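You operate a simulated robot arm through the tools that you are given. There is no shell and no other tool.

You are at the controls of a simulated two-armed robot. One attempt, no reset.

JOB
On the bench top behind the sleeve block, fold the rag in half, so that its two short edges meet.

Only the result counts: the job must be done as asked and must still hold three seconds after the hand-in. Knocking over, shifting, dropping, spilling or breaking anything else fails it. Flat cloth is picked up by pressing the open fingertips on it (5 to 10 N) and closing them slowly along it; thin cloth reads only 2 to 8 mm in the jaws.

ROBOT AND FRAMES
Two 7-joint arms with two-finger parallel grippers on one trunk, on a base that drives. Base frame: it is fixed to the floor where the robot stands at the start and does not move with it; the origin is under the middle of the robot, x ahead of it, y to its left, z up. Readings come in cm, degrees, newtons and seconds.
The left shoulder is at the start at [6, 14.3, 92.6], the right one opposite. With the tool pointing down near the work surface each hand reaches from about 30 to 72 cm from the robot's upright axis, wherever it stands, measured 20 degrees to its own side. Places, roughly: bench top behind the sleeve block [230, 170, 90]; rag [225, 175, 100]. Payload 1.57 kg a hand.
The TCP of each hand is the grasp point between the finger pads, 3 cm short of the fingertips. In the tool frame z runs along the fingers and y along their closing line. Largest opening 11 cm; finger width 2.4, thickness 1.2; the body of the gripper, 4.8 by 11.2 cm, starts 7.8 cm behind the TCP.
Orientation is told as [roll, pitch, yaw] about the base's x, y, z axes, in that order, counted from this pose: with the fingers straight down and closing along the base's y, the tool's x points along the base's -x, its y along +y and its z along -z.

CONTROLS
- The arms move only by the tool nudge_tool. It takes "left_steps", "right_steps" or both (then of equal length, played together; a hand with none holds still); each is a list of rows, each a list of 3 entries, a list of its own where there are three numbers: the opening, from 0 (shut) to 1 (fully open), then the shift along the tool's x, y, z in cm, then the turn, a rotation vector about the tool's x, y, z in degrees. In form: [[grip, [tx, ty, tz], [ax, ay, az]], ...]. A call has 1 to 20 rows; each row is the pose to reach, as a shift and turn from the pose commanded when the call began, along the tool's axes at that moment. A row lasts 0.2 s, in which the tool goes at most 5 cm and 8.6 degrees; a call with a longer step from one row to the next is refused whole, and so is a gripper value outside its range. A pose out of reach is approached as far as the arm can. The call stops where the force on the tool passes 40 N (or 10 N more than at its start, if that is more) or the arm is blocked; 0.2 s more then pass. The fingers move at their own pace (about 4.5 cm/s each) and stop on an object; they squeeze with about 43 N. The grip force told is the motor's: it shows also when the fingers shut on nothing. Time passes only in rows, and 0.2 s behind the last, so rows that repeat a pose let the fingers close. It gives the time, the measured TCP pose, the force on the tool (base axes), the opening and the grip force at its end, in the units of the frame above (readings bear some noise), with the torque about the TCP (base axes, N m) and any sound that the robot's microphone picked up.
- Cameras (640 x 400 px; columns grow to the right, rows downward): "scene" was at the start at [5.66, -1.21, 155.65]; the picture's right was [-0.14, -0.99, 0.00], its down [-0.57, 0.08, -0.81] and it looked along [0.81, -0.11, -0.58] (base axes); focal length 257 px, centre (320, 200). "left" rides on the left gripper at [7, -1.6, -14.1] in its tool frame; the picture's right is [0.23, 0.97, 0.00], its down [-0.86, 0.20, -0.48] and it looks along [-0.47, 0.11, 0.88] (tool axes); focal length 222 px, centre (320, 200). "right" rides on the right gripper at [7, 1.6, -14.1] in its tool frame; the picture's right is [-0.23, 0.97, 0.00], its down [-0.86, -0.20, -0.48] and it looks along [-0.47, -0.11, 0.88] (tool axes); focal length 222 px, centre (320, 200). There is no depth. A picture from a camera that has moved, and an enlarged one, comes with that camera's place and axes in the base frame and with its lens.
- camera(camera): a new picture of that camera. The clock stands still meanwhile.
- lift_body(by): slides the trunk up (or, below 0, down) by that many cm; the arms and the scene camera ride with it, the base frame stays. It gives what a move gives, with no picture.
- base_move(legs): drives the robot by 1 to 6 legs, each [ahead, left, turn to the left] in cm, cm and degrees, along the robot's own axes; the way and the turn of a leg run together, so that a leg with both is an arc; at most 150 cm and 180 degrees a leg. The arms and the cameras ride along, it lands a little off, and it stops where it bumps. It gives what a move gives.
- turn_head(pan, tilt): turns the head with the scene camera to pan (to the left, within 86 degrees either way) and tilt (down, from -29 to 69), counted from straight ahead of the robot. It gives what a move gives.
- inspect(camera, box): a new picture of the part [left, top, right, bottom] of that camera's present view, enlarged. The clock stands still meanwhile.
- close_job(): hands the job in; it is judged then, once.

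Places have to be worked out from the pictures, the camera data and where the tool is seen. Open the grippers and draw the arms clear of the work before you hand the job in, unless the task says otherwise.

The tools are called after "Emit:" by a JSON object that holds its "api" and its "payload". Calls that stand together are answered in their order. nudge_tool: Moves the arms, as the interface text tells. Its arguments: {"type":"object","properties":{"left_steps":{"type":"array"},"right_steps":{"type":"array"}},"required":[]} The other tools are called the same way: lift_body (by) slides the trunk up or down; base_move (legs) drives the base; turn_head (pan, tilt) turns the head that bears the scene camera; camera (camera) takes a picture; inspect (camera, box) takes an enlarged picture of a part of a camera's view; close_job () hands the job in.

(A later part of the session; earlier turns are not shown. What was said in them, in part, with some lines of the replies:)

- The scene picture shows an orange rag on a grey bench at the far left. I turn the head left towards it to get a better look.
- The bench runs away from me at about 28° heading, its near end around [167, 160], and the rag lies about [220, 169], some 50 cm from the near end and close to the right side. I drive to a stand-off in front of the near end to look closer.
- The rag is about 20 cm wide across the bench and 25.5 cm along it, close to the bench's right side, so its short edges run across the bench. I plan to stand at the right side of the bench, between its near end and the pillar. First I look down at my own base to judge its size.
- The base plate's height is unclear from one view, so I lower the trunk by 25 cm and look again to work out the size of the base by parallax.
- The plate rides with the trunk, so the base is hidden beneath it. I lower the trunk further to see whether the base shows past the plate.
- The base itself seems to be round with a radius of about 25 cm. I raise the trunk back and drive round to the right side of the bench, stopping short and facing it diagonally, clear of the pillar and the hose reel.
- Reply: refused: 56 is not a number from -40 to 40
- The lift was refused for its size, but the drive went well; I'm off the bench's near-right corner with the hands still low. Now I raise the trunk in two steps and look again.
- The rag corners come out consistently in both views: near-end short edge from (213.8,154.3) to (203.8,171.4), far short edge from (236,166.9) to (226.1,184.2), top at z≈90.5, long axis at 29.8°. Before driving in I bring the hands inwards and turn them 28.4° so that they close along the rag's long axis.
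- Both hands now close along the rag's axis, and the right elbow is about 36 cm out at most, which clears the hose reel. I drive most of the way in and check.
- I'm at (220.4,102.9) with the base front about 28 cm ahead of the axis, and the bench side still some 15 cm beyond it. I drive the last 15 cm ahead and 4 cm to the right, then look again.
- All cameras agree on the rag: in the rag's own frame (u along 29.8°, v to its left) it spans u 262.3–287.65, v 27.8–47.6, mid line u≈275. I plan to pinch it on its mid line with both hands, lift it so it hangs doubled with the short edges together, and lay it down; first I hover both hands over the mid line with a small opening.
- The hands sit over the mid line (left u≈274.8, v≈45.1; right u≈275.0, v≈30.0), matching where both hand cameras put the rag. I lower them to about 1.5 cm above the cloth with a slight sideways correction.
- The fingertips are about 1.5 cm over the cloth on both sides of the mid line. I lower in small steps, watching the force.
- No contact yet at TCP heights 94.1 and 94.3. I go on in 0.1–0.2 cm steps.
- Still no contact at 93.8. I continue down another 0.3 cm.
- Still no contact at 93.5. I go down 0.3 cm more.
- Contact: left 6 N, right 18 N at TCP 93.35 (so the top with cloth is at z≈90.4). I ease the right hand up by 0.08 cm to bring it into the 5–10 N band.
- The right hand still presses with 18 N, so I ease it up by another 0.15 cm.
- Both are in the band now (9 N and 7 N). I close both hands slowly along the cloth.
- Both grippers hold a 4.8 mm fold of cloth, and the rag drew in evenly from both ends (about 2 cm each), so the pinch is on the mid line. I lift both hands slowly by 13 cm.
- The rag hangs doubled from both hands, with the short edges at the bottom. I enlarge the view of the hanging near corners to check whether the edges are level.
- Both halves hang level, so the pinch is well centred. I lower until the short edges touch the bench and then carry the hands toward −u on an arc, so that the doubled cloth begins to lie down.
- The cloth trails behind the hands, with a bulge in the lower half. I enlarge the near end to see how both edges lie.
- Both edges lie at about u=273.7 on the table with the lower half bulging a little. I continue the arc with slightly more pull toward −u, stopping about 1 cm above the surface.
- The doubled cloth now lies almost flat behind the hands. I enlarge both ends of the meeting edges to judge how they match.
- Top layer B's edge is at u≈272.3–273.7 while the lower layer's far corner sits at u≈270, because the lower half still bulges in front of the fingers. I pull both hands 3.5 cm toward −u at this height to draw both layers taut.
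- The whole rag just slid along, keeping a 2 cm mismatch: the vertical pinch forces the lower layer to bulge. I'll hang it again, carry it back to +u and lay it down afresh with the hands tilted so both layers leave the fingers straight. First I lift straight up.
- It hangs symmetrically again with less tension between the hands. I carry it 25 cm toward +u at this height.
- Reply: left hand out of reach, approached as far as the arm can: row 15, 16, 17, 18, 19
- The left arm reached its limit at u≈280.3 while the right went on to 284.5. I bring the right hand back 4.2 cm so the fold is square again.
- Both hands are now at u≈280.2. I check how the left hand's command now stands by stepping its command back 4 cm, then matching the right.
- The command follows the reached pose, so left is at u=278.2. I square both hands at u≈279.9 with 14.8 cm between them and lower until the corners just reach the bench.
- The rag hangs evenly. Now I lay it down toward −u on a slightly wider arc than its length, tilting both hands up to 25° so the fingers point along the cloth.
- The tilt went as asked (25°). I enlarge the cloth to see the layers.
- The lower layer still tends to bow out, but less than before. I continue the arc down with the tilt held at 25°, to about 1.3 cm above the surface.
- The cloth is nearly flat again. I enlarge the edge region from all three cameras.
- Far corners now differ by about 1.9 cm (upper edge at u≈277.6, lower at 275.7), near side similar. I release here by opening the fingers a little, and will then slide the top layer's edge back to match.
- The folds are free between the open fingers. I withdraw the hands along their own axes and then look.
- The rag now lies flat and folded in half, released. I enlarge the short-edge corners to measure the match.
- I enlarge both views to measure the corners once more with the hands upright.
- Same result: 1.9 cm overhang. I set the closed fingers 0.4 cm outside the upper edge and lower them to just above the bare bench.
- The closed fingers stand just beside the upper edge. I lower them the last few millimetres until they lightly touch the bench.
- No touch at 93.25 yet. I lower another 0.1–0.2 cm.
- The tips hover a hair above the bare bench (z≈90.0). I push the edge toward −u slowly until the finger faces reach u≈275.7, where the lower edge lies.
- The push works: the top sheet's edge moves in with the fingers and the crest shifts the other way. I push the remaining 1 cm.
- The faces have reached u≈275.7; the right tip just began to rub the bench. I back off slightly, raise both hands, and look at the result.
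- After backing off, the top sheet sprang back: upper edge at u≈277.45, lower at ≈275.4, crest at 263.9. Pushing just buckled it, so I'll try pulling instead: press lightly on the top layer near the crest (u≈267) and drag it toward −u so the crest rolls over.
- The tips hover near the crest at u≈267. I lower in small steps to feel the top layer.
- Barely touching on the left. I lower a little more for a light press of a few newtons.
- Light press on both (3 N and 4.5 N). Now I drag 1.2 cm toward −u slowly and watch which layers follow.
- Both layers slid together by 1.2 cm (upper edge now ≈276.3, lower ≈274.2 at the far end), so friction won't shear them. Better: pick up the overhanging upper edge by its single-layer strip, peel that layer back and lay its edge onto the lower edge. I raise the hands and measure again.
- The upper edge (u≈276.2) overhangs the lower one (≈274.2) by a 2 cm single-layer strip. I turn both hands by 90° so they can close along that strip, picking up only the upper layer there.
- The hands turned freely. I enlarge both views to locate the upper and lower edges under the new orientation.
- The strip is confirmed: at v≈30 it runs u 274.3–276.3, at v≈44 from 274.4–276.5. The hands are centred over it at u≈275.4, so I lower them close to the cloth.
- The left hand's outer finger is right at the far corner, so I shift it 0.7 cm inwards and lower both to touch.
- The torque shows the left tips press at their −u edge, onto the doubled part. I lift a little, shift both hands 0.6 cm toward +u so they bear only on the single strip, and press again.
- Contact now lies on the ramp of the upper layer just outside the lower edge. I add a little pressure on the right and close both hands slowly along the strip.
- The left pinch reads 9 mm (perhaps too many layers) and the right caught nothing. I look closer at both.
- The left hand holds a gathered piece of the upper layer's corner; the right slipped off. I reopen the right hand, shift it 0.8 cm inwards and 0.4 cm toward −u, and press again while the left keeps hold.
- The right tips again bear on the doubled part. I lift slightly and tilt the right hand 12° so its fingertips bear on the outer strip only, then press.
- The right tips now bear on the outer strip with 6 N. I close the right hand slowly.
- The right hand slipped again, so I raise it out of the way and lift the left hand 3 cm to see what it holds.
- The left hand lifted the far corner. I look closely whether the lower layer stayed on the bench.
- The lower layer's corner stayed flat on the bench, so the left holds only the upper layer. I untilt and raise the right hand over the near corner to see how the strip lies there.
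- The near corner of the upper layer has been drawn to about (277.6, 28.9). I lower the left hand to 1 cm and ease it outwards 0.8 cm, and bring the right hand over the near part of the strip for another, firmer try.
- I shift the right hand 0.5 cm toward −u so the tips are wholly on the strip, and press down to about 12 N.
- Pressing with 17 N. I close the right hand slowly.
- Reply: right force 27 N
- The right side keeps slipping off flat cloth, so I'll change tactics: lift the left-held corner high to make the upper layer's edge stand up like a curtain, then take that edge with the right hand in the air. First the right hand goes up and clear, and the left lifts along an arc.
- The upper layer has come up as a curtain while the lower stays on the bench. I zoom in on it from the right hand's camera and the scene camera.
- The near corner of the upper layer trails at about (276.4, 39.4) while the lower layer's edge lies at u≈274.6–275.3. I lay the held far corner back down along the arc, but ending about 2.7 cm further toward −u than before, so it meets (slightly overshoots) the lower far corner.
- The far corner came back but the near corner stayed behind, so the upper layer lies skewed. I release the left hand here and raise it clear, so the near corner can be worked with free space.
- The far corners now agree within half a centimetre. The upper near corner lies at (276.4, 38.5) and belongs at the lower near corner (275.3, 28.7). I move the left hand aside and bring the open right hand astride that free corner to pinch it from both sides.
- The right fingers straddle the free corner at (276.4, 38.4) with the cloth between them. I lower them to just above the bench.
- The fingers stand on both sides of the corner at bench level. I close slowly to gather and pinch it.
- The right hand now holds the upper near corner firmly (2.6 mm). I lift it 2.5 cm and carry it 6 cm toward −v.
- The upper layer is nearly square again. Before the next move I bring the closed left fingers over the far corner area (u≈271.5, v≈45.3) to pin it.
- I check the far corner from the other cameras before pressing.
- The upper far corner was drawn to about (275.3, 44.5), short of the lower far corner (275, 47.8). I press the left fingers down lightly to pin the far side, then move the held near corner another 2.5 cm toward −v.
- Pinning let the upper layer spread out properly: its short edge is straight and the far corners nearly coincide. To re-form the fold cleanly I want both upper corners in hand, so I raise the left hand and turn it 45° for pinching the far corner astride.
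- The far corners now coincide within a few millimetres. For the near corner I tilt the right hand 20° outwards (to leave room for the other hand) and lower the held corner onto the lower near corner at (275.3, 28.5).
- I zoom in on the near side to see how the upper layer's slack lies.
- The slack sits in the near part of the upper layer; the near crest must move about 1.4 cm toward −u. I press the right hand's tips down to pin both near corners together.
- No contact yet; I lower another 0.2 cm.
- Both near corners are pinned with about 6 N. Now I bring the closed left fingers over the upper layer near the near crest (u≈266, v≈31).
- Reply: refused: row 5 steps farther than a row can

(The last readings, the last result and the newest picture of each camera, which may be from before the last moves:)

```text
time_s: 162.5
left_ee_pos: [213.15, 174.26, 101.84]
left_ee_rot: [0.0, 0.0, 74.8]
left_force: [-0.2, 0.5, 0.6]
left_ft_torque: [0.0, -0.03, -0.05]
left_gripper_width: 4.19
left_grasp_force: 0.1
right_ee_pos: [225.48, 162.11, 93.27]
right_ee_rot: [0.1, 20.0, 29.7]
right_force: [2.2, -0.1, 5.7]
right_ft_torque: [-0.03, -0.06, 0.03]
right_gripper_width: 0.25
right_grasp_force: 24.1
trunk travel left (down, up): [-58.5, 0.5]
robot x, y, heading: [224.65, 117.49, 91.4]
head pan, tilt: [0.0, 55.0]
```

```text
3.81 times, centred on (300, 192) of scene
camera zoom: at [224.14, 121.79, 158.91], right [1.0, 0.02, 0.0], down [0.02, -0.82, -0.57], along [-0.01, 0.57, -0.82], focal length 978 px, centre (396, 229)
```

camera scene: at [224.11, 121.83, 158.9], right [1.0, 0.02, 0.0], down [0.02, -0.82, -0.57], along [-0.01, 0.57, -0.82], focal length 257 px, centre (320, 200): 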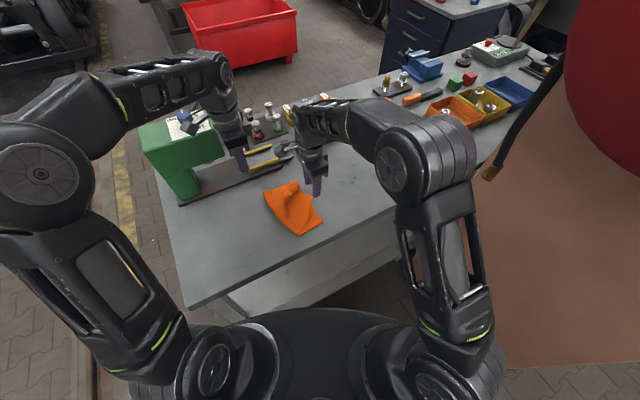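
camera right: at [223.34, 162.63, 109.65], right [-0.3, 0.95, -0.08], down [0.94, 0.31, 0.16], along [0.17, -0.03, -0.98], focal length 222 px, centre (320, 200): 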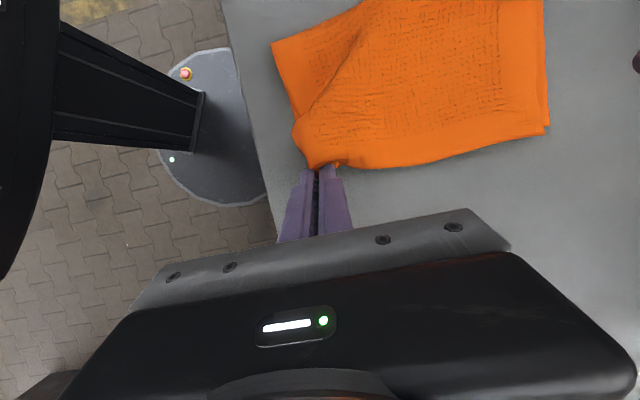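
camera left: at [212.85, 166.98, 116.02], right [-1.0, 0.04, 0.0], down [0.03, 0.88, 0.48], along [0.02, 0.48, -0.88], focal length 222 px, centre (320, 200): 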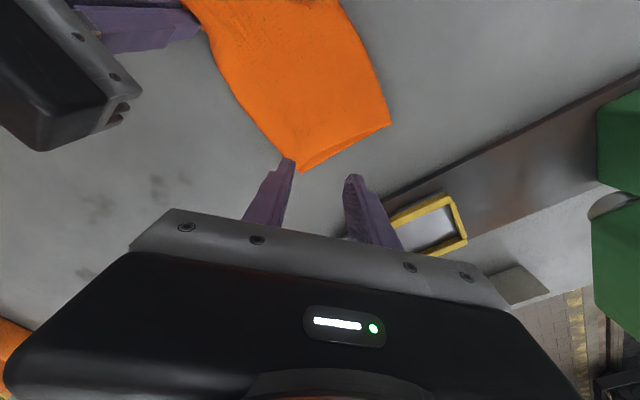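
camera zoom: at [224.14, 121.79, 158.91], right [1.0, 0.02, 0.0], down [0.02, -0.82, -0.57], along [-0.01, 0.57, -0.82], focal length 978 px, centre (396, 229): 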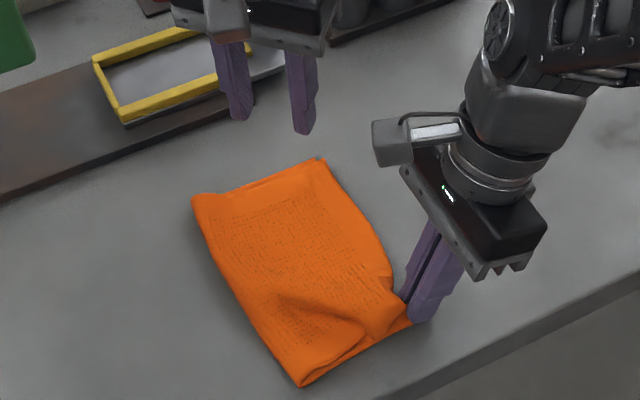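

One turn step was too large, so nothing moved. I repeat with even 7.5° steps.

Emit:
{"api": "nudge_tool", "payload": {"left_steps": [[0.2, [1.5, -0.6, -1.5], [0, 0, 7.5]], [0, [4, -1.8, -1.5], [0, 0, 15]], [0, [6.8, -3, -1.5], [0, 0, 22.5]], [0, [9.6, -4.2, -1.5], [0, 0, 30]], [0, [12.2, -5.3, -1.5], [0, 0, 37.5]], [0, [14.07, -6.15, -1], [0, 0, 45]], [0, [14.07, -6.15, 1.5], [0, 0, 45]], [0, [14.07, -6.15, 4], [0, 0, 45]], [0, [14.07, -6.15, 5.5], [0, 0, 45]], [0, [14.07, -6.15, 5.5], [0, 0, 45]]]}}

Emit:
{"api": "camera", "payload": {"camera": "left"}}

Emit:
{"api": "inspect", "payload": {"camera": "scene", "box": [230, 140, 370, 245]}}

```text
time_s: 164.7
left_ee_pos: [215.28, 159.01, 96.26]
left_ee_rot: [0.0, 0.0, 29.7]
left_force: [-0.3, -0.1, 0.3]
left_ft_torque: [-0.02, 0.01, -0.01]
left_gripper_width: 0.0
left_grasp_force: 21.1
right_ee_pos: [225.49, 162.12, 93.28]
right_ee_rot: [0.1, 20.1, 29.7]
right_force: [2.5, 0.7, 9.2]
right_ft_torque: [0.04, -0.07, -0.1]
right_gripper_width: 0.26
right_grasp_force: 23.8
trunk travel left (down, up): [-58.5, 0.5]
robot x, y, heading: [224.66, 117.5, 91.4]
head pan, tilt: [0.0, 55.0]
```

```text
taken
camera left: at [209.97, 154.04, 110.49], right [-0.68, 0.73, 0.0], down [0.64, 0.6, 0.48], along [0.35, 0.33, -0.88], focal length 222 px, centre (320, 200)
```

left: 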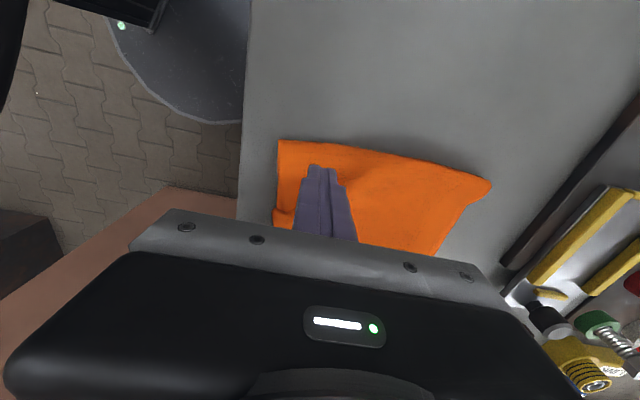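

```text
3.81 times, centred on (300, 192) of scene
camera zoom: at [224.14, 121.77, 158.91], right [1.0, 0.02, 0.0], down [0.02, -0.82, -0.57], along [-0.01, 0.57, -0.82], focal length 978 px, centre (396, 229)
```

zoom: 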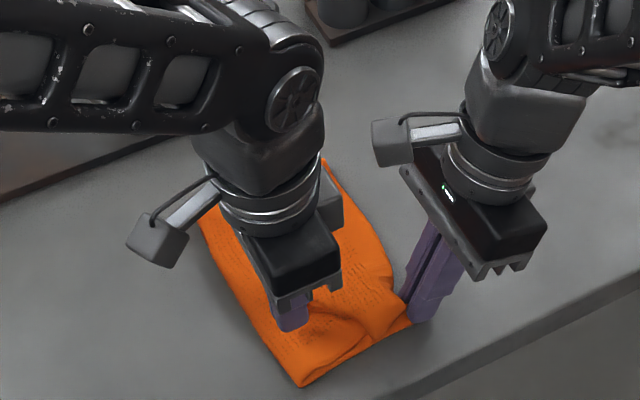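

The left fingertips are over the upper layer about 1.4 cm inside the near crest. I lower to touch lightly.

Emit:
{"api": "nudge_tool", "payload": {"left_steps": [[0, [0, 0, 0.8], [0, 0, 0]], [0, [0, 0, 1.5], [0, 0, 0]], [0, [0, 0, 2.0], [0, 0, 0]], [0, [0, 0, 2.3], [0, 0, 0]], [0, [0, 0, 2.5], [0, 0, 0]], [0, [0, 0, 2.5], [0, 0, 0]]]}}

```text
time_s: 166.1
left_ee_pos: [215.21, 158.83, 93.89]
left_ee_rot: [0.0, 0.1, 29.8]
left_force: [0.6, 0.1, 1.6]
left_ft_torque: [0.03, 0.0, 0.0]
left_gripper_width: 0.0
left_grasp_force: 21.1
right_ee_pos: [225.4, 162.13, 93.21]
right_ee_rot: [0.1, 20.1, 29.7]
right_force: [2.0, 1.9, 11.6]
right_ft_torque: [0.07, -0.12, 0.03]
right_gripper_width: 0.25
right_grasp_force: 23.8
trunk travel left (down, up): [-58.5, 0.5]
robot x, y, heading: [224.34, 117.82, 91.1]
head pan, tilt: [0.0, 55.0]
```

Light touch (1.6 N) on the left, right holding with about 11 N. I add a little pressure and drag the top layer 2 cm toward −u.

Emit:
{"api": "nudge_tool", "payload": {"left_steps": [[0, [0, 0, 0.12], [0, 0, 0]], [0, [0.2, 0, 0.12], [0, 0, 0]], [0, [0.4, 0, 0.12], [0, 0, 0]], [0, [0.6, 0, 0.12], [0, 0, 0]], [0, [0.8, 0, 0.12], [0, 0, 0]], [0, [1.0, 0, 0.12], [0, 0, 0]], [0, [1.2, 0, 0.12], [0, 0, 0]], [0, [1.4, 0, 0.12], [0, 0, 0]], [0, [1.6, 0, 0.12], [0, 0, 0]], [0, [1.8, 0, 0.12], [0, 0, 0]], [0, [2.0, 0, 0.12], [0, 0, 0]]]}}

Emit:
{"api": "inspect", "payload": {"camera": "left", "box": [220, 90, 520, 260]}}

Emit:
{"api": "inspect", "payload": {"camera": "right", "box": [250, 0, 570, 190]}}

```text
time_s: 168.5
left_ee_pos: [213.67, 157.83, 93.75]
left_ee_rot: [0.1, 0.0, 29.7]
left_force: [1.3, -0.1, 3.2]
left_ft_torque: [0.01, -0.04, 0.02]
left_gripper_width: 0.01
left_grasp_force: 21.0
right_ee_pos: [225.51, 161.95, 93.3]
right_ee_rot: [0.1, 20.0, 29.7]
right_force: [1.1, 3.2, 12.4]
right_ft_torque: [0.15, -0.07, 0.0]
right_gripper_width: 0.26
right_grasp_force: 24.7
trunk travel left (down, up): [-58.5, 0.5]
robot x, y, heading: [224.06, 117.38, 91.5]
head pan, tilt: [0.0, 55.0]
```

```text
2.13 times, centred on (370, 175) of left
camera zoom: at [208.32, 153.03, 107.91], right [-0.68, 0.73, 0.0], down [0.64, 0.6, 0.48], along [0.35, 0.33, -0.88], focal length 474 px, centre (213, 253)
```

zoom: 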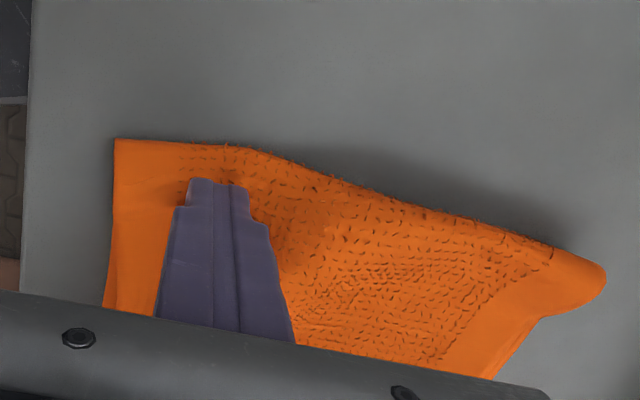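

```text
2.00 times, centred on (410, 95) of right
camera zoom: at [223.3, 162.67, 108.92], right [-0.3, 0.95, -0.08], down [0.94, 0.31, 0.16], along [0.17, -0.03, -0.98], focal length 444 px, centre (140, 410)
```

zoom: 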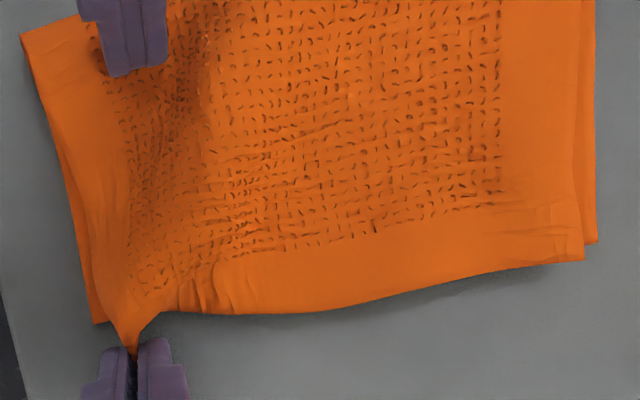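

The slack is gone at the near side, but the lower layer slid along too: its near corner is now at (273.3, 27.1) against the held upper corner at (275.2, 28.5). I'll set the held corner further in, so my fingertips press directly on the lower near corner, and then repeat the drag with the lower layer truly pinned.

Emit:
{"api": "nudge_tool", "payload": {"right_steps": [[0, [0.27, 0, -0.75], [0, 0, 0]], [0, [0.51, 0, -1.41], [0, 0, 0]], [0, [1.45, -0.2, -1.07], [0, 0, 0]], [0, [2.39, -0.4, -0.73], [0, 0, 0]], [0, [3.52, -0.6, -0.32], [0, 0, 0]], [0, [3.32, -0.6, 0.24], [0, 0, 0]], [0, [3.18, -0.6, 0.62], [0, 0, 0]], [0, [3.18, -0.6, 0.62], [0, 0, 0]]]}}

Emit:
{"api": "inspect", "payload": {"camera": "right", "box": [250, 0, 570, 190]}}

Emit:
{"api": "inspect", "payload": {"camera": "scene", "box": [260, 160, 360, 240]}}

```text
time_s: 170.3
left_ee_pos: [213.41, 157.78, 93.73]
left_ee_rot: [0.0, 0.1, 29.7]
left_force: [1.2, 0.0, 3.4]
left_ft_torque: [0.02, -0.01, -0.02]
left_gripper_width: 0.01
left_grasp_force: 21.0
right_ee_pos: [223.03, 159.74, 93.66]
right_ee_rot: [0.0, 20.0, 29.7]
right_force: [-0.4, -0.6, 0.6]
right_ft_torque: [0.0, 0.03, 0.0]
right_gripper_width: 0.26
right_grasp_force: 24.1
trunk travel left (down, up): [-58.5, 0.5]
robot x, y, heading: [224.17, 117.85, 91.5]
head pan, tilt: [0.0, 55.0]
```

```text
2.00 times, centred on (410, 95) of right
camera zoom: at [220.75, 160.47, 109.34], right [-0.3, 0.95, -0.08], down [0.94, 0.31, 0.16], along [0.17, -0.03, -0.98], focal length 444 px, centre (140, 410)
```

zoom: 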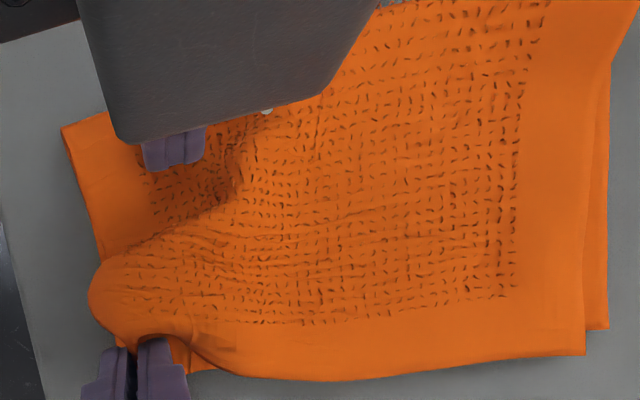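

```text
5.00 times, centred on (310, 200) of scene
camera zoom: at [224.12, 121.8, 158.9], right [1.0, 0.02, 0.0], down [0.02, -0.82, -0.57], along [-0.01, 0.57, -0.82], focal length 1284 px, centre (370, 200)
```

zoom: 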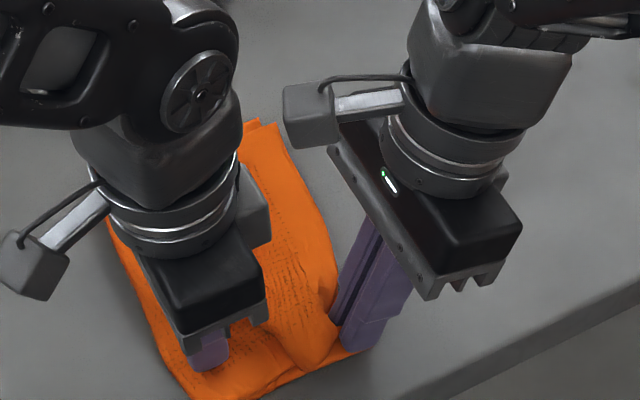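

The held corner is now over the lower near corner. I press the right hand down to pin it firmly.

Emit:
{"api": "nudge_tool", "payload": {"right_steps": [[0, [-0.05, 0, 0.14], [0, 0, 0]], [0, [-0.1, 0, 0.28], [0, 0, 0]], [0, [-0.1, 0, 0.28], [0, 0, 0]]]}}

```text
time_s: 171.1
left_ee_pos: [213.62, 157.92, 93.85]
left_ee_rot: [0.0, -0.1, 29.7]
left_force: [0.0, 0.5, 3.4]
left_ft_torque: [0.0, -0.04, 0.0]
left_gripper_width: 0.01
left_grasp_force: 21.5
right_ee_pos: [222.96, 159.91, 93.41]
right_ee_rot: [0.1, 19.9, 29.9]
right_force: [-0.2, -1.2, 7.2]
right_ft_torque: [-0.02, 0.02, 0.02]
right_gripper_width: 0.26
right_grasp_force: 24.0
trunk travel left (down, up): [-58.5, 0.5]
robot x, y, heading: [224.34, 117.55, 91.5]
head pan, tilt: [0.0, 55.0]
```

It presses with 7 N; I add a touch more, then lift the left fingers, move them 1.6 cm back toward +u and touch down again.

Emit:
{"api": "nudge_tool", "payload": {"left_steps": [[0, [0, 0, -0.6], [0, 0, 0]], [0, [0, 0, -1.2], [0, 0, 0]], [0, [-0.8, 0, -1.5], [0, 0, 0]], [0, [-1.6, 0, -1.5], [0, 0, 0]], [0, [-1.6, 0, -0.8], [0, 0, 0]], [0, [-1.6, 0, -0.3], [0, 0, 0]], [0, [-1.6, 0, -0.05], [0, 0, 0]], [0, [-1.6, 0, -0.05], [0, 0, 0]]], "right_steps": [[0, [-0.02, 0, 0.05], [0, 0, 0]], [0, [-0.04, 0, 0.1], [0, 0, 0]], [0, [-0.04, 0, 0.1], [0, 0, 0]], [0, [-0.04, 0, 0.1], [0, 0, 0]], [0, [-0.04, 0, 0.1], [0, 0, 0]], [0, [-0.04, 0, 0.1], [0, 0, 0]], [0, [-0.04, 0, 0.1], [0, 0, 0]], [0, [-0.04, 0, 0.1], [0, 0, 0]]]}}

Emit:
{"api": "inspect", "payload": {"camera": "left", "box": [220, 90, 520, 260]}}

```text
time_s: 172.9
left_ee_pos: [215.05, 158.7, 93.83]
left_ee_rot: [0.1, -0.1, 29.8]
left_force: [0.3, 0.0, 1.7]
left_ft_torque: [0.02, -0.01, -0.04]
left_gripper_width: 0.0
left_grasp_force: 21.2
right_ee_pos: [223.0, 159.93, 93.42]
right_ee_rot: [0.3, 20.0, 29.8]
right_force: [1.2, 0.4, 36.4]
right_ft_torque: [0.12, -0.03, 0.03]
right_gripper_width: 0.26
right_grasp_force: 24.0
trunk travel left (down, up): [-58.5, 0.5]
robot x, y, heading: [224.25, 117.64, 91.4]
head pan, tilt: [0.0, 55.0]
```

```text
2.13 times, centred on (370, 175) of left
camera zoom: at [209.76, 153.73, 107.99], right [-0.68, 0.73, 0.0], down [0.64, 0.6, 0.48], along [0.35, 0.33, -0.88], focal length 474 px, centre (213, 253)
```

zoom: 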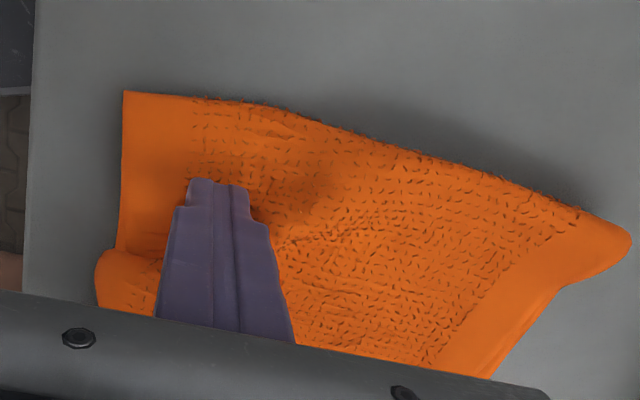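

The right now presses with 36 N, more than needed, so I ease it slightly, and drag the left fingers 1.9 cm toward −u with a light press.

Emit:
{"api": "nudge_tool", "payload": {"left_steps": [[0, [0, 0, 0.1], [0, 0, 0]], [0, [0.2, 0, 0.14], [0, 0, 0]], [0, [0.4, 0, 0.14], [0, 0, 0]], [0, [0.6, 0, 0.14], [0, 0, 0]], [0, [0.8, 0, 0.14], [0, 0, 0]], [0, [1.0, 0, 0.14], [0, 0, 0]], [0, [1.2, 0, 0.14], [0, 0, 0]], [0, [1.4, 0, 0.14], [0, 0, 0]], [0, [1.6, 0, 0.14], [0, 0, 0]], [0, [1.8, 0, 0.14], [0, 0, 0]], [0, [1.9, 0, 0.14], [0, 0, 0]]], "right_steps": [[0, [0.02, 0, -0.06], [0, 0, 0]], [0, [0.02, 0, -0.06], [0, 0, 0]], [0, [0.02, 0, -0.06], [0, 0, 0]], [0, [0.02, 0, -0.06], [0, 0, 0]], [0, [0.02, 0, -0.06], [0, 0, 0]], [0, [0.02, 0, -0.06], [0, 0, 0]], [0, [0.02, 0, -0.06], [0, 0, 0]], [0, [0.02, 0, -0.06], [0, 0, 0]], [0, [0.02, 0, -0.06], [0, 0, 0]], [0, [0.02, 0, -0.06], [0, 0, 0]], [0, [0.02, 0, -0.06], [0, 0, 0]]]}}

Emit:
{"api": "inspect", "payload": {"camera": "left", "box": [220, 90, 520, 260]}}

Emit:
{"api": "inspect", "payload": {"camera": "right", "box": [250, 0, 570, 190]}}

```text
time_s: 175.3
left_ee_pos: [213.36, 157.67, 93.74]
left_ee_rot: [0.1, 0.0, 29.6]
left_force: [3.9, 1.1, 5.2]
left_ft_torque: [0.04, -0.11, 0.03]
left_gripper_width: 0.0
left_grasp_force: 21.7
right_ee_pos: [222.91, 159.82, 93.38]
right_ee_rot: [0.2, 20.1, 29.7]
right_force: [-2.9, 2.2, 33.7]
right_ft_torque: [0.17, 0.05, 0.05]
right_gripper_width: 0.24
right_grasp_force: 24.3
trunk travel left (down, up): [-58.5, 0.5]
robot x, y, heading: [224.01, 117.49, 91.5]
head pan, tilt: [0.0, 55.0]
```

```text
2.13 times, centred on (370, 175) of left
camera zoom: at [208.07, 152.75, 107.84], right [-0.68, 0.73, 0.0], down [0.64, 0.6, 0.48], along [0.35, 0.33, -0.88], focal length 474 px, centre (213, 253)
```

zoom: 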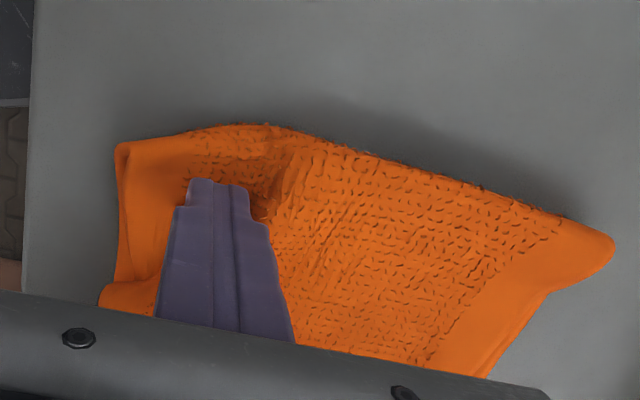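

```text
2.00 times, centred on (410, 95) of right
camera zoom: at [220.77, 160.44, 109.11], right [-0.3, 0.95, -0.07], down [0.94, 0.31, 0.16], along [0.17, -0.02, -0.98], focal length 444 px, centre (140, 410)
```

zoom: 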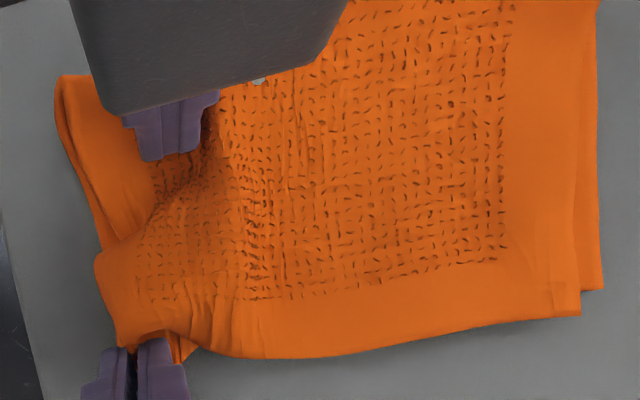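

The near crest advanced to u≈261.8 with the lower layer now held. I repeat the stroke once more with the left fingers.

Emit:
{"api": "nudge_tool", "payload": {"left_steps": [[0, [0, 0, -0.8], [0, 0, 0]], [0, [0, 0, -1.6], [0, 0, 0]], [0, [-1.0, 0, -1.8], [0, 0, 0]], [0, [-2.0, 0, -1.8], [0, 0, 0]], [0, [-2.6, -0.5, -1.2], [0, 0, 0]], [0, [-2.6, -0.5, -0.5], [0, 0, 0]], [0, [-2.6, -0.5, -0.1], [0, 0, 0]], [0, [-2.6, -0.5, 0.02], [0, 0, 0]], [0, [-2.3, -0.5, 0.04], [0, 0, 0]], [0, [-2.0, -0.5, 0.04], [0, 0, 0]], [0, [-1.7, -0.5, 0.04], [0, 0, 0]], [0, [-1.4, -0.5, 0.04], [0, 0, 0]], [0, [-1.1, -0.5, 0.04], [0, 0, 0]], [0, [-0.8, -0.5, 0.04], [0, 0, 0]], [0, [-0.5, -0.5, 0.04], [0, 0, 0]], [0, [-0.2, -0.5, 0.04], [0, 0, 0]], [0, [0.1, -0.5, 0.04], [0, 0, 0]], [0, [0.1, -0.5, 0.04], [0, 0, 0]]]}}

Emit:
{"api": "inspect", "payload": {"camera": "left", "box": [220, 90, 520, 260]}}

Emit:
{"api": "inspect", "payload": {"camera": "right", "box": [250, 0, 570, 190]}}

```text
time_s: 179.1
left_ee_pos: [213.44, 157.24, 93.61]
left_ee_rot: [0.1, 0.0, 29.8]
left_force: [6.1, 2.5, 6.1]
left_ft_torque: [0.07, -0.25, 0.0]
left_gripper_width: 0.03
left_grasp_force: 21.2
right_ee_pos: [222.94, 159.88, 93.44]
right_ee_rot: [0.2, 20.1, 29.8]
right_force: [-4.5, 1.3, 35.4]
right_ft_torque: [0.14, 0.04, -0.01]
right_gripper_width: 0.28
right_grasp_force: 23.8
trunk travel left (down, up): [-58.5, 0.5]
robot x, y, heading: [224.19, 117.36, 91.3]
head pan, tilt: [0.0, 55.0]
```

```text
2.13 times, centred on (370, 175) of left
camera zoom: at [208.26, 152.32, 107.82], right [-0.68, 0.73, 0.0], down [0.64, 0.6, 0.48], along [0.35, 0.33, -0.88], focal length 474 px, centre (213, 253)
```

zoom: 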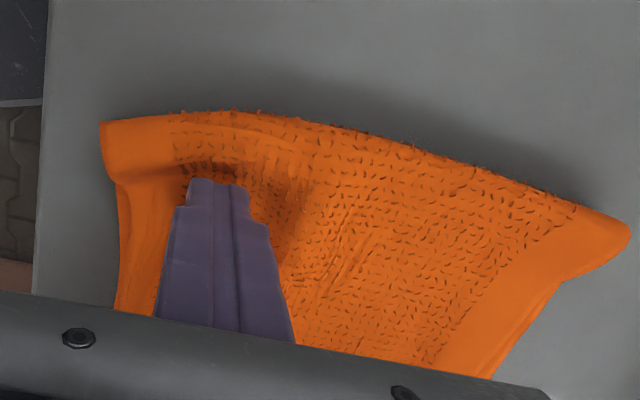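

```text
2.00 times, centred on (410, 95) of right
camera zoom: at [220.77, 160.44, 109.11], right [-0.3, 0.95, -0.07], down [0.94, 0.31, 0.16], along [0.17, -0.02, -0.98], focal length 444 px, centre (140, 410)
```

zoom: 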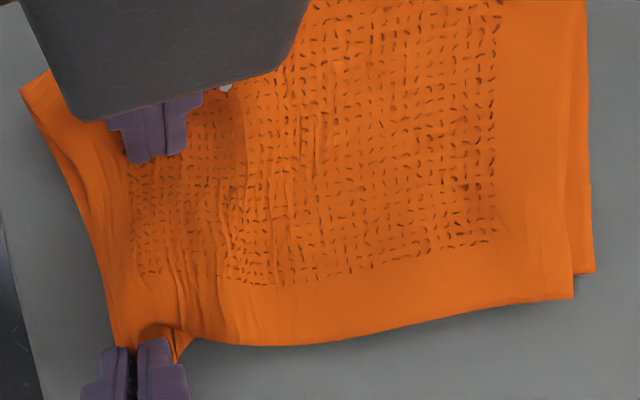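

The near crest is now at about u≈261.1, so both layers have nearly equal length there. I lift the left hand away and look how it settles.

Emit:
{"api": "nudge_tool", "payload": {"left_steps": [[0, [0, 0, -0.5], [0, 0, 0]], [0, [0, 0, -1.2], [0, 0, 0]], [0, [0, 0, -3], [0, 0, 0]], [0, [0, 0, -5.5], [0, 0, 0]], [0, [1.5, 0, -8], [0, 0, 0]], [0, [4, 0, -10], [0, 0, 0]], [0, [4, 0, -10], [0, 0, 0]]]}}

Emit:
{"api": "inspect", "payload": {"camera": "left", "box": [220, 110, 540, 300]}}

Emit:
{"api": "inspect", "payload": {"camera": "right", "box": [250, 0, 570, 190]}}

Emit:
{"api": "inspect", "payload": {"camera": "scene", "box": [240, 150, 360, 240]}}

```text
time_s: 180.7
left_ee_pos: [209.85, 155.0, 103.58]
left_ee_rot: [0.1, 0.0, 29.7]
left_force: [-0.2, 0.1, 0.4]
left_ft_torque: [0.0, 0.02, 0.03]
left_gripper_width: 0.0
left_grasp_force: 21.5
right_ee_pos: [222.93, 159.96, 93.45]
right_ee_rot: [0.2, 20.1, 29.7]
right_force: [0.3, 1.6, 36.3]
right_ft_torque: [0.16, 0.01, -0.02]
right_gripper_width: 0.25
right_grasp_force: 24.0
trunk travel left (down, up): [-58.5, 0.5]
robot x, y, heading: [224.41, 117.37, 91.1]
head pan, tilt: [0.0, 55.0]
```

```text
2.00 times, centred on (380, 205) of left
camera zoom: at [204.62, 150.1, 117.8], right [-0.68, 0.73, 0.0], down [0.64, 0.6, 0.48], along [0.35, 0.33, -0.88], focal length 444 px, centre (200, 190)
```

zoom: 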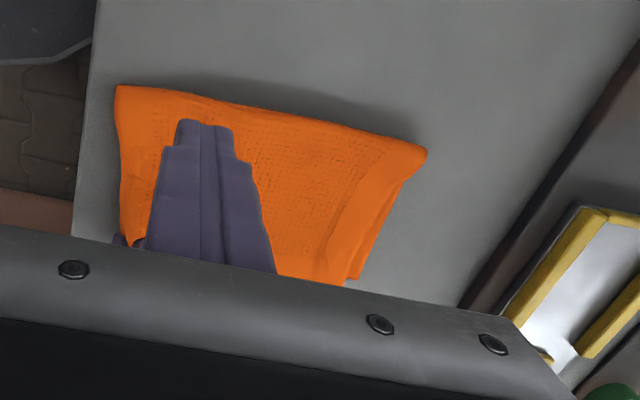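

```text
2.00 times, centred on (410, 95) of right
camera zoom: at [220.76, 160.44, 109.11], right [-0.3, 0.95, -0.07], down [0.94, 0.31, 0.16], along [0.17, -0.02, -0.98], focal length 444 px, centre (140, 410)
```

zoom: 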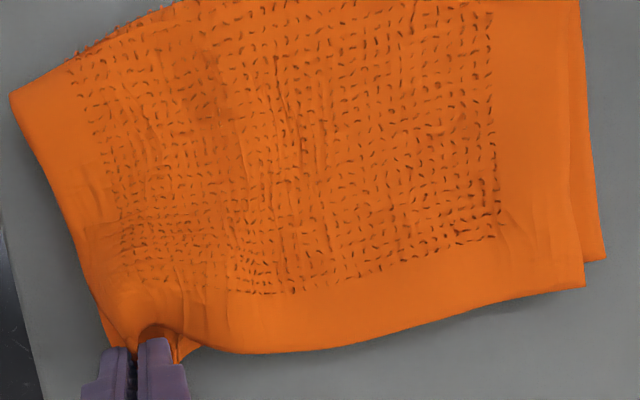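

```text
4.44 times, centred on (300, 195) of scene
camera zoom: at [224.12, 121.59, 158.92], right [1.0, 0.02, 0.0], down [0.02, -0.82, -0.57], along [-0.01, 0.57, -0.82], focal length 1141 px, centre (409, 222)
```

zoom: 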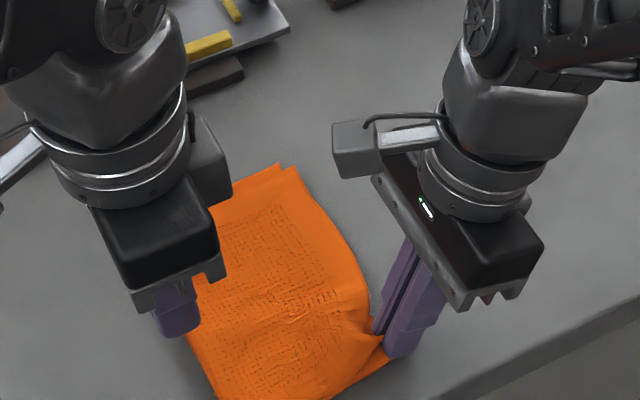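

The rag looks well shaped now. I lift the held near corner a little, move it 1.5 cm toward +u onto the lower corner and set it down again.

Emit:
{"api": "nudge_tool", "payload": {"right_steps": [[0, [0.2, 0, -0.56], [0, 0, 0]], [0, [0.41, 0, -1.13], [0, 0, 0]], [0, [-0.29, -0.2, -1.39], [0, 0, 0]], [0, [-1.0, -0.4, -1.64], [0, 0, 0]], [0, [-1.21, -0.4, -1.07], [0, 0, 0]], [0, [-1.34, -0.4, -0.7], [0, 0, 0]], [0, [-1.34, -0.4, -0.7], [0, 0, 0]]]}}

Emit:
{"api": "inspect", "payload": {"camera": "right", "box": [250, 20, 490, 190]}}

Emit:
{"api": "inspect", "payload": {"camera": "left", "box": [220, 110, 540, 300]}}

```text
time_s: 182.3
left_ee_pos: [209.88, 155.16, 103.55]
left_ee_rot: [0.1, 0.0, 29.8]
left_force: [0.2, -1.0, -0.3]
left_ft_torque: [0.01, 0.03, 0.04]
left_gripper_width: 0.0
left_grasp_force: 21.1
right_ee_pos: [224.51, 160.34, 93.52]
right_ee_rot: [0.0, 20.0, 29.7]
right_force: [-1.4, -0.4, 0.5]
right_ft_torque: [0.01, 0.01, -0.01]
right_gripper_width: 0.25
right_grasp_force: 24.3
trunk travel left (down, up): [-58.5, 0.5]
robot x, y, heading: [224.25, 117.63, 91.1]
head pan, tilt: [0.0, 55.0]
```

```text
2.35 times, centred on (370, 105) of right
camera zoom: at [222.31, 161.02, 109.19], right [-0.3, 0.95, -0.08], down [0.94, 0.31, 0.16], along [0.17, -0.03, -0.98], focal length 523 px, centre (202, 424)
```

zoom: 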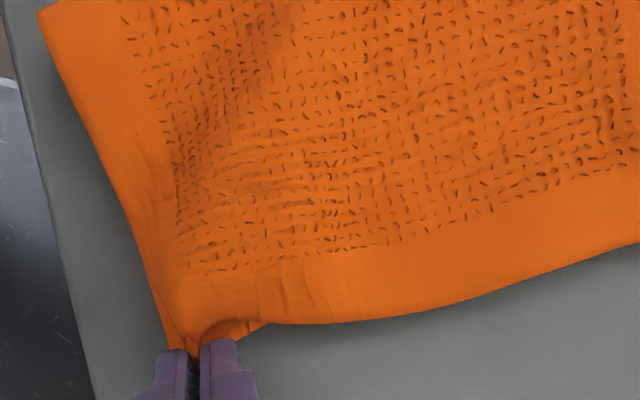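

```text
2.00 times, centred on (380, 205) of left
camera zoom: at [204.63, 150.28, 117.71], right [-0.68, 0.73, 0.0], down [0.64, 0.6, 0.48], along [0.35, 0.33, -0.88], focal length 444 px, centre (200, 190)
```

zoom: 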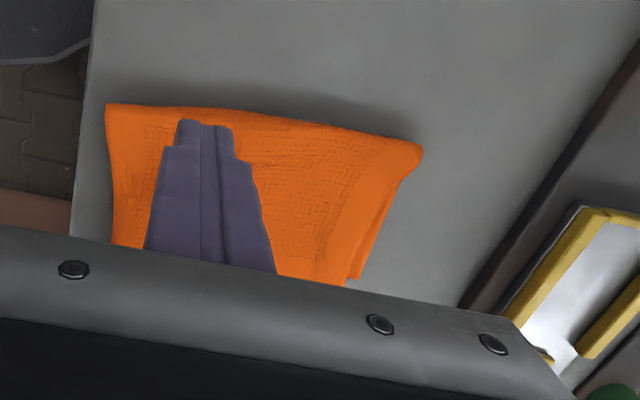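

The held corner sits on the lower near corner. I open the right hand slowly and withdraw it along its axis.

Emit:
{"api": "nudge_tool", "payload": {"right_steps": [[0.04, [0, 0, 0], [0, 0, 0]], [0.07, [0, 0, 0], [0, 0, 0]], [0.1, [0, 0, 0], [0, 0, 0]], [0.14, [0, 0, 0], [0, 0, 0]], [0.18, [0, 0, 0], [0, 0, 0]], [0.2, [0, 0, -0.8], [0, 0, 0]], [0.2, [0, 0, -2], [0, 0, 0]], [0.2, [0, 0, -4], [0, 0, 0]], [0.2, [0, 0, -6.5], [0, 0, 0]], [0.2, [0, 0, -9], [0, 0, 0]], [0.2, [0, 0, -11], [0, 0, 0]], [0.2, [0, 0, -11], [0, 0, 0]]]}}

Emit:
{"api": "camera", "payload": {"camera": "right"}}

Emit:
{"api": "inspect", "payload": {"camera": "right", "box": [270, 20, 520, 190]}}

Emit:
{"api": "inspect", "payload": {"camera": "scene", "box": [240, 150, 360, 240]}}

```text
time_s: 184.9
left_ee_pos: [209.85, 155.28, 103.54]
left_ee_rot: [0.0, 0.0, 29.7]
left_force: [0.0, 0.8, 0.0]
left_ft_torque: [0.02, -0.02, -0.01]
left_gripper_width: 0.0
left_grasp_force: 21.3
right_ee_pos: [227.85, 162.13, 103.9]
right_ee_rot: [0.0, 20.0, 29.7]
right_force: [-0.1, 0.3, -1.1]
right_ft_torque: [-0.01, -0.02, 0.01]
right_gripper_width: 2.18
right_grasp_force: 0.1
trunk travel left (down, up): [-58.5, 0.5]
robot x, y, heading: [223.8, 117.65, 91.1]
head pan, tilt: [0.0, 55.0]
```

```text
taken
camera right: at [225.59, 162.8, 119.55], right [-0.3, 0.95, -0.08], down [0.94, 0.31, 0.16], along [0.17, -0.03, -0.98], focal length 222 px, centre (320, 200)
```

right: 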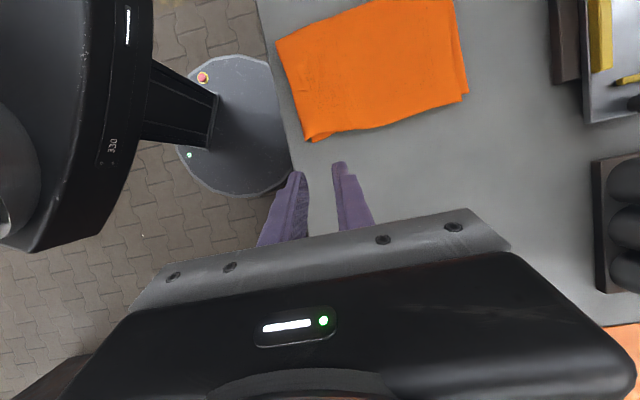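

```text
2.35 times, centred on (395, 105) of right
camera zoom: at [225.59, 162.8, 119.55], right [-0.3, 0.95, -0.08], down [0.94, 0.31, 0.16], along [0.17, -0.03, -0.98], focal length 523 px, centre (144, 424)
```

zoom: 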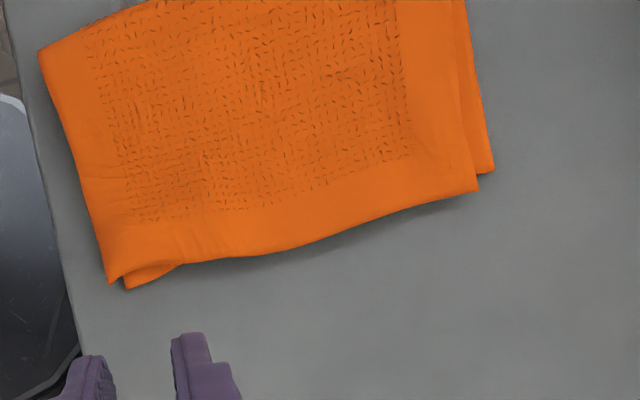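

```text
4.44 times, centred on (300, 195) of scene
camera zoom: at [224.11, 121.84, 158.9], right [1.0, 0.02, 0.0], down [0.02, -0.82, -0.57], along [-0.01, 0.57, -0.82], focal length 1141 px, centre (409, 222)
```

zoom: 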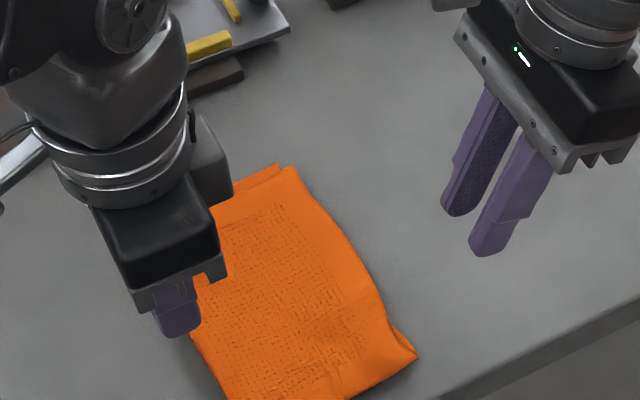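

All corners now lie within about 1 cm of their partners (near 1.0 cm, far 1.3 cm) and the cloth is flat. I open the left gripper, raise both hands and draw them back to inspect the result freely.

Emit:
{"api": "nudge_tool", "payload": {"left_steps": [[0, [0, 0, -3], [0, 0, 0]], [0, [0, 0, -6], [0, 0, 0]], [0.2, [0, 0, -9], [0, 0, 0]], [0.4, [0, 2, -10], [0, 0, 0]], [0.6, [0, 4, -10], [0, 0, 0]], [0.8, [0, 4, -10], [0, 0, 0]], [1, [0, 4, -10], [0, 0, 0]], [1, [0, 4, -10], [0, 0, 0]]], "right_steps": [[0.3, [0, 0, -2], [0, -4, 0]], [0.4, [0, 0, -4], [0, -8, 0]], [0.5, [0, 0, -6], [0, -12, 0]], [0.6, [0, 0, -8], [0, -16, 0]], [0.8, [0, 0, -10], [0, -20, 0]], [1, [0, 0, -10], [0, -20, 0]], [1, [0, 0, -10], [0, -20, 0]], [1, [0, 0, -10], [0, -20, 0]]]}}

Emit:
{"api": "camera", "payload": {"camera": "right"}}

Emit:
{"api": "camera", "payload": {"camera": "left"}}

Emit:
{"api": "camera", "payload": {"camera": "scene"}}

```text
time_s: 186.7
left_ee_pos: [207.89, 158.7, 113.61]
left_ee_rot: [-0.1, -0.1, 29.7]
left_force: [0.8, 0.3, -0.3]
left_ft_torque: [-0.02, 0.02, -0.04]
left_gripper_width: 11.01
left_grasp_force: 0.0
right_ee_pos: [230.81, 163.92, 113.24]
right_ee_rot: [0.1, 0.0, 29.6]
right_force: [-0.2, 0.7, 0.9]
right_ft_torque: [0.01, 0.02, 0.0]
right_gripper_width: 10.97
right_grasp_force: 0.1
trunk travel left (down, up): [-58.5, 0.5]
robot x, y, heading: [224.01, 117.69, 91.2]
head pan, tilt: [0.0, 55.0]
```

```text
taken
camera right: at [223.98, 161.88, 127.31], right [-0.29, 0.96, 0.0], down [0.84, 0.25, 0.48], along [0.46, 0.14, -0.88], focal length 222 px, centre (320, 200)
```

right: 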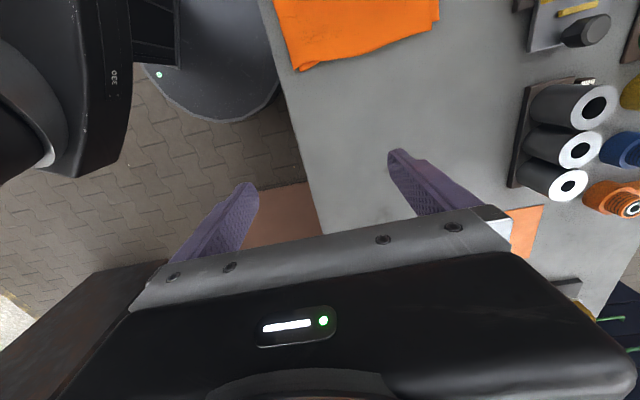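

```text
taken
camera left: at [202.66, 153.79, 127.87], right [-0.68, 0.73, 0.0], down [0.64, 0.6, 0.48], along [0.35, 0.33, -0.88], focal length 222 px, centre (320, 200)
```

left: 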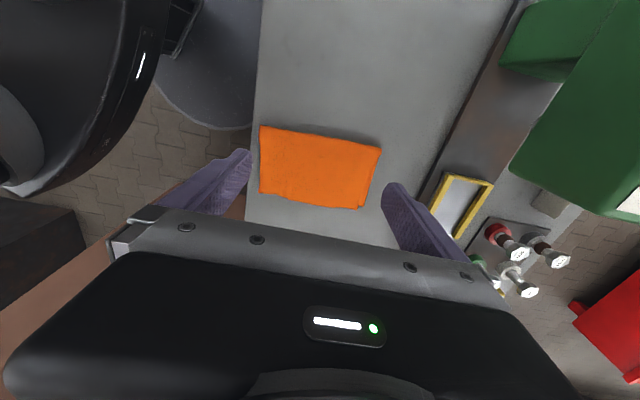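

```text
taken
camera scene: at [224.12, 121.83, 158.9], right [1.0, 0.02, 0.0], down [0.02, -0.82, -0.57], along [-0.01, 0.57, -0.82], focal length 257 px, centre (320, 200)
```

scene: 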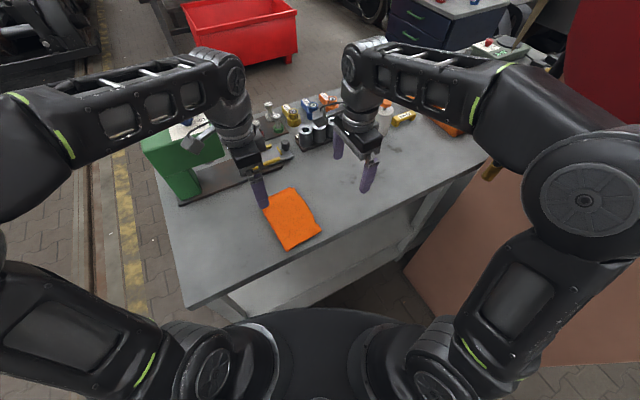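

Emit:
{"api": "inspect", "payload": {"camera": "left", "box": [230, 100, 410, 225]}}

Emit:
{"api": "inspect", "payload": {"camera": "scene", "box": [240, 175, 340, 255]}}

Emit:
{"api": "inspect", "payload": {"camera": "scene", "box": [130, 60, 370, 210]}}

```text
3.20 times, centred on (320, 162) of left
camera zoom: at [202.66, 153.79, 127.87], right [-0.68, 0.73, 0.0], down [0.64, 0.6, 0.48], along [0.35, 0.33, -0.88], focal length 711 px, centre (320, 320)
```

zoom: 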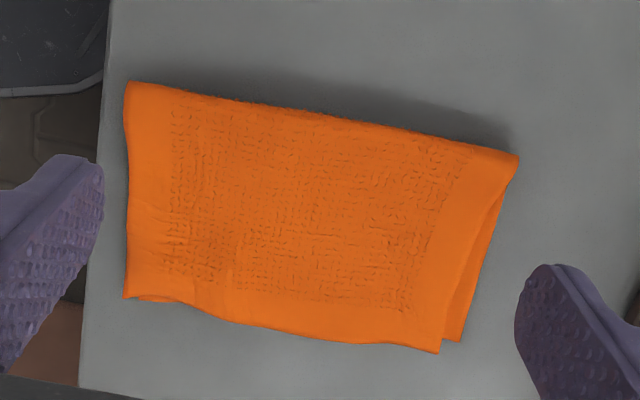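

```text
5.00 times, centred on (290, 215) of scene
camera zoom: at [224.12, 121.83, 158.9], right [1.0, 0.02, 0.0], down [0.02, -0.82, -0.57], along [-0.01, 0.57, -0.82], focal length 1284 px, centre (470, 125)
```

zoom: 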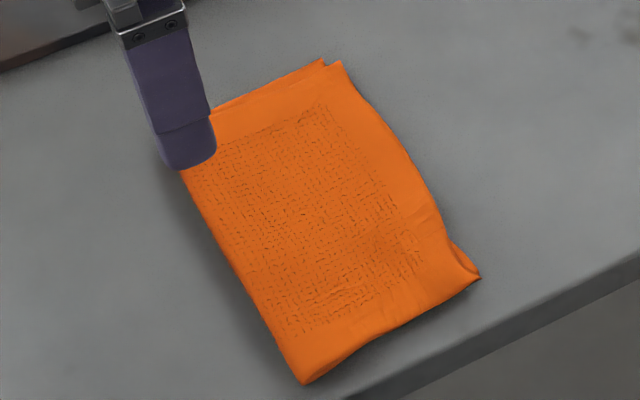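

```text
2.67 times, centred on (250, 135) of scene
camera zoom: at [224.12, 121.83, 158.9], right [1.0, 0.02, 0.0], down [0.02, -0.82, -0.57], along [-0.01, 0.57, -0.82], focal length 685 px, centre (507, 373)
```

zoom: 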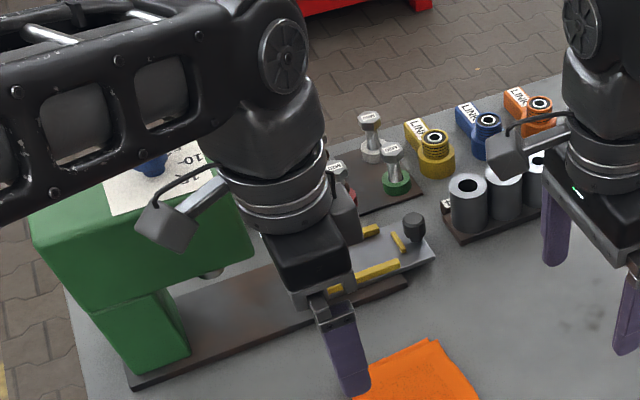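

The rag lies flat and folded in half; the short-edge corners agree within about 1–1.5 cm, and the objects behind it stand as before. I now drive the robot back so the arms are clear of the bench.

Emit:
{"api": "base_move", "payload": {"legs": [[-40, 0, 0]]}}

Emit:
{"api": "turn_head", "payload": {"pan": 0, "tilt": 35}}

Emit:
{"api": "camera", "payload": {"camera": "scene"}}

Emit:
{"api": "inspect", "payload": {"camera": "scene", "box": [200, 110, 440, 260]}}

```text
time_s: 189.2
left_ee_pos: [208.97, 118.31, 113.82]
left_ee_rot: [0.1, 0.0, 29.6]
left_force: [0.8, -0.1, 0.3]
left_ft_torque: [0.02, 0.0, -0.03]
left_gripper_width: 10.99
left_grasp_force: 0.1
right_ee_pos: [231.78, 123.64, 113.13]
right_ee_rot: [0.1, 0.0, 29.8]
right_force: [0.6, -0.6, -0.3]
right_ft_torque: [-0.03, 0.02, 0.04]
right_gripper_width: 11.01
right_grasp_force: 0.1
trunk travel left (down, up): [-58.5, 0.5]
robot x, y, heading: [225.4, 77.49, 91.3]
head pan, tilt: [0.0, 55.0]
```

```text
time_s: 190.0
left_ee_pos: [208.9, 118.38, 113.67]
left_ee_rot: [-0.1, 0.0, 29.6]
left_force: [0.0, 0.6, 0.1]
left_ft_torque: [0.0, 0.01, -0.04]
left_gripper_width: 10.99
left_grasp_force: 0.0
right_ee_pos: [231.74, 123.65, 113.17]
right_ee_rot: [0.1, 0.0, 29.7]
right_force: [0.6, 0.1, 0.9]
right_ft_torque: [-0.04, -0.01, 0.0]
right_gripper_width: 11.0
right_grasp_force: 0.1
trunk travel left (down, up): [-58.5, 0.5]
robot x, y, heading: [225.45, 77.3, 91.1]
head pan, tilt: [0.0, 35.0]
```

```text
taken
camera scene: at [224.98, 83.18, 161.72], right [1.0, 0.02, 0.0], down [0.01, -0.57, -0.82], along [-0.02, 0.82, -0.57], focal length 257 px, centre (320, 200)
```

scene: 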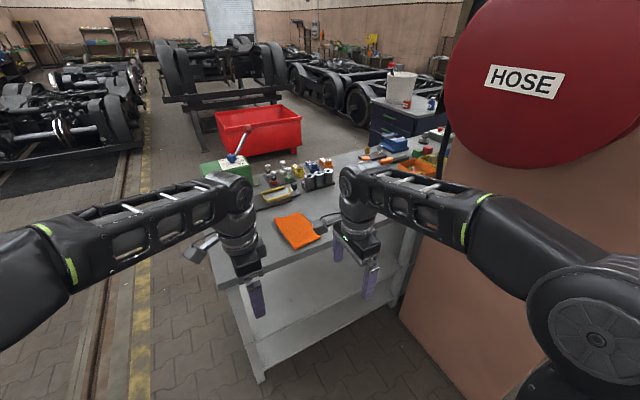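

```text
2.67 times, centred on (320, 185) of scene
camera zoom: at [224.98, 83.18, 161.72], right [1.0, 0.02, 0.0], down [0.01, -0.57, -0.82], along [-0.02, 0.82, -0.57], focal length 685 px, centre (320, 240)
```

zoom: 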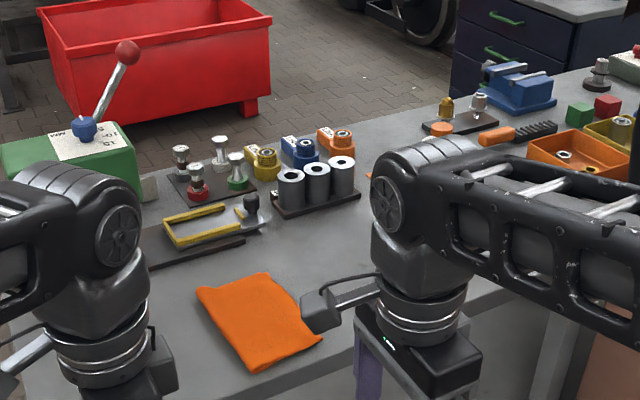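

Everything else stands as it was, the grippers are open and the arms are clear of the bench, and the rag lies folded in half with its short edges together. I hand the job in.

Emit:
{"api": "close_job", "payload": {}}

```text
The job is handed in.
```

The rag is folded in half on the bench top, with its two short edges lying together, and I have handed the job in. The hand-in came back with no verdict, so I don't know how it was judged.

- **Match of the edges:** by my last measurements from the pictures, the near corners meet within about 1 cm and the far corners within about 1.5 cm. The upper layer is shifted about 1 cm sideways (along the short edges) over the lower one, and there is a slight curl at the near corner.
- **Position:** the folded rag lies flat. It spans about half of its original footprint plus a little beyond, and its nearest corner is roughly 2 cm from the bench edge.
- **Everything else:** nothing else on the bench looked moved in the final pictures. Before handing in I opened both grippers and drove the robot back so the arms were clear of the bench.

The first fold came out with a 2 cm mismatch between the edges, so I lifted and re-laid the upper layer to close it.
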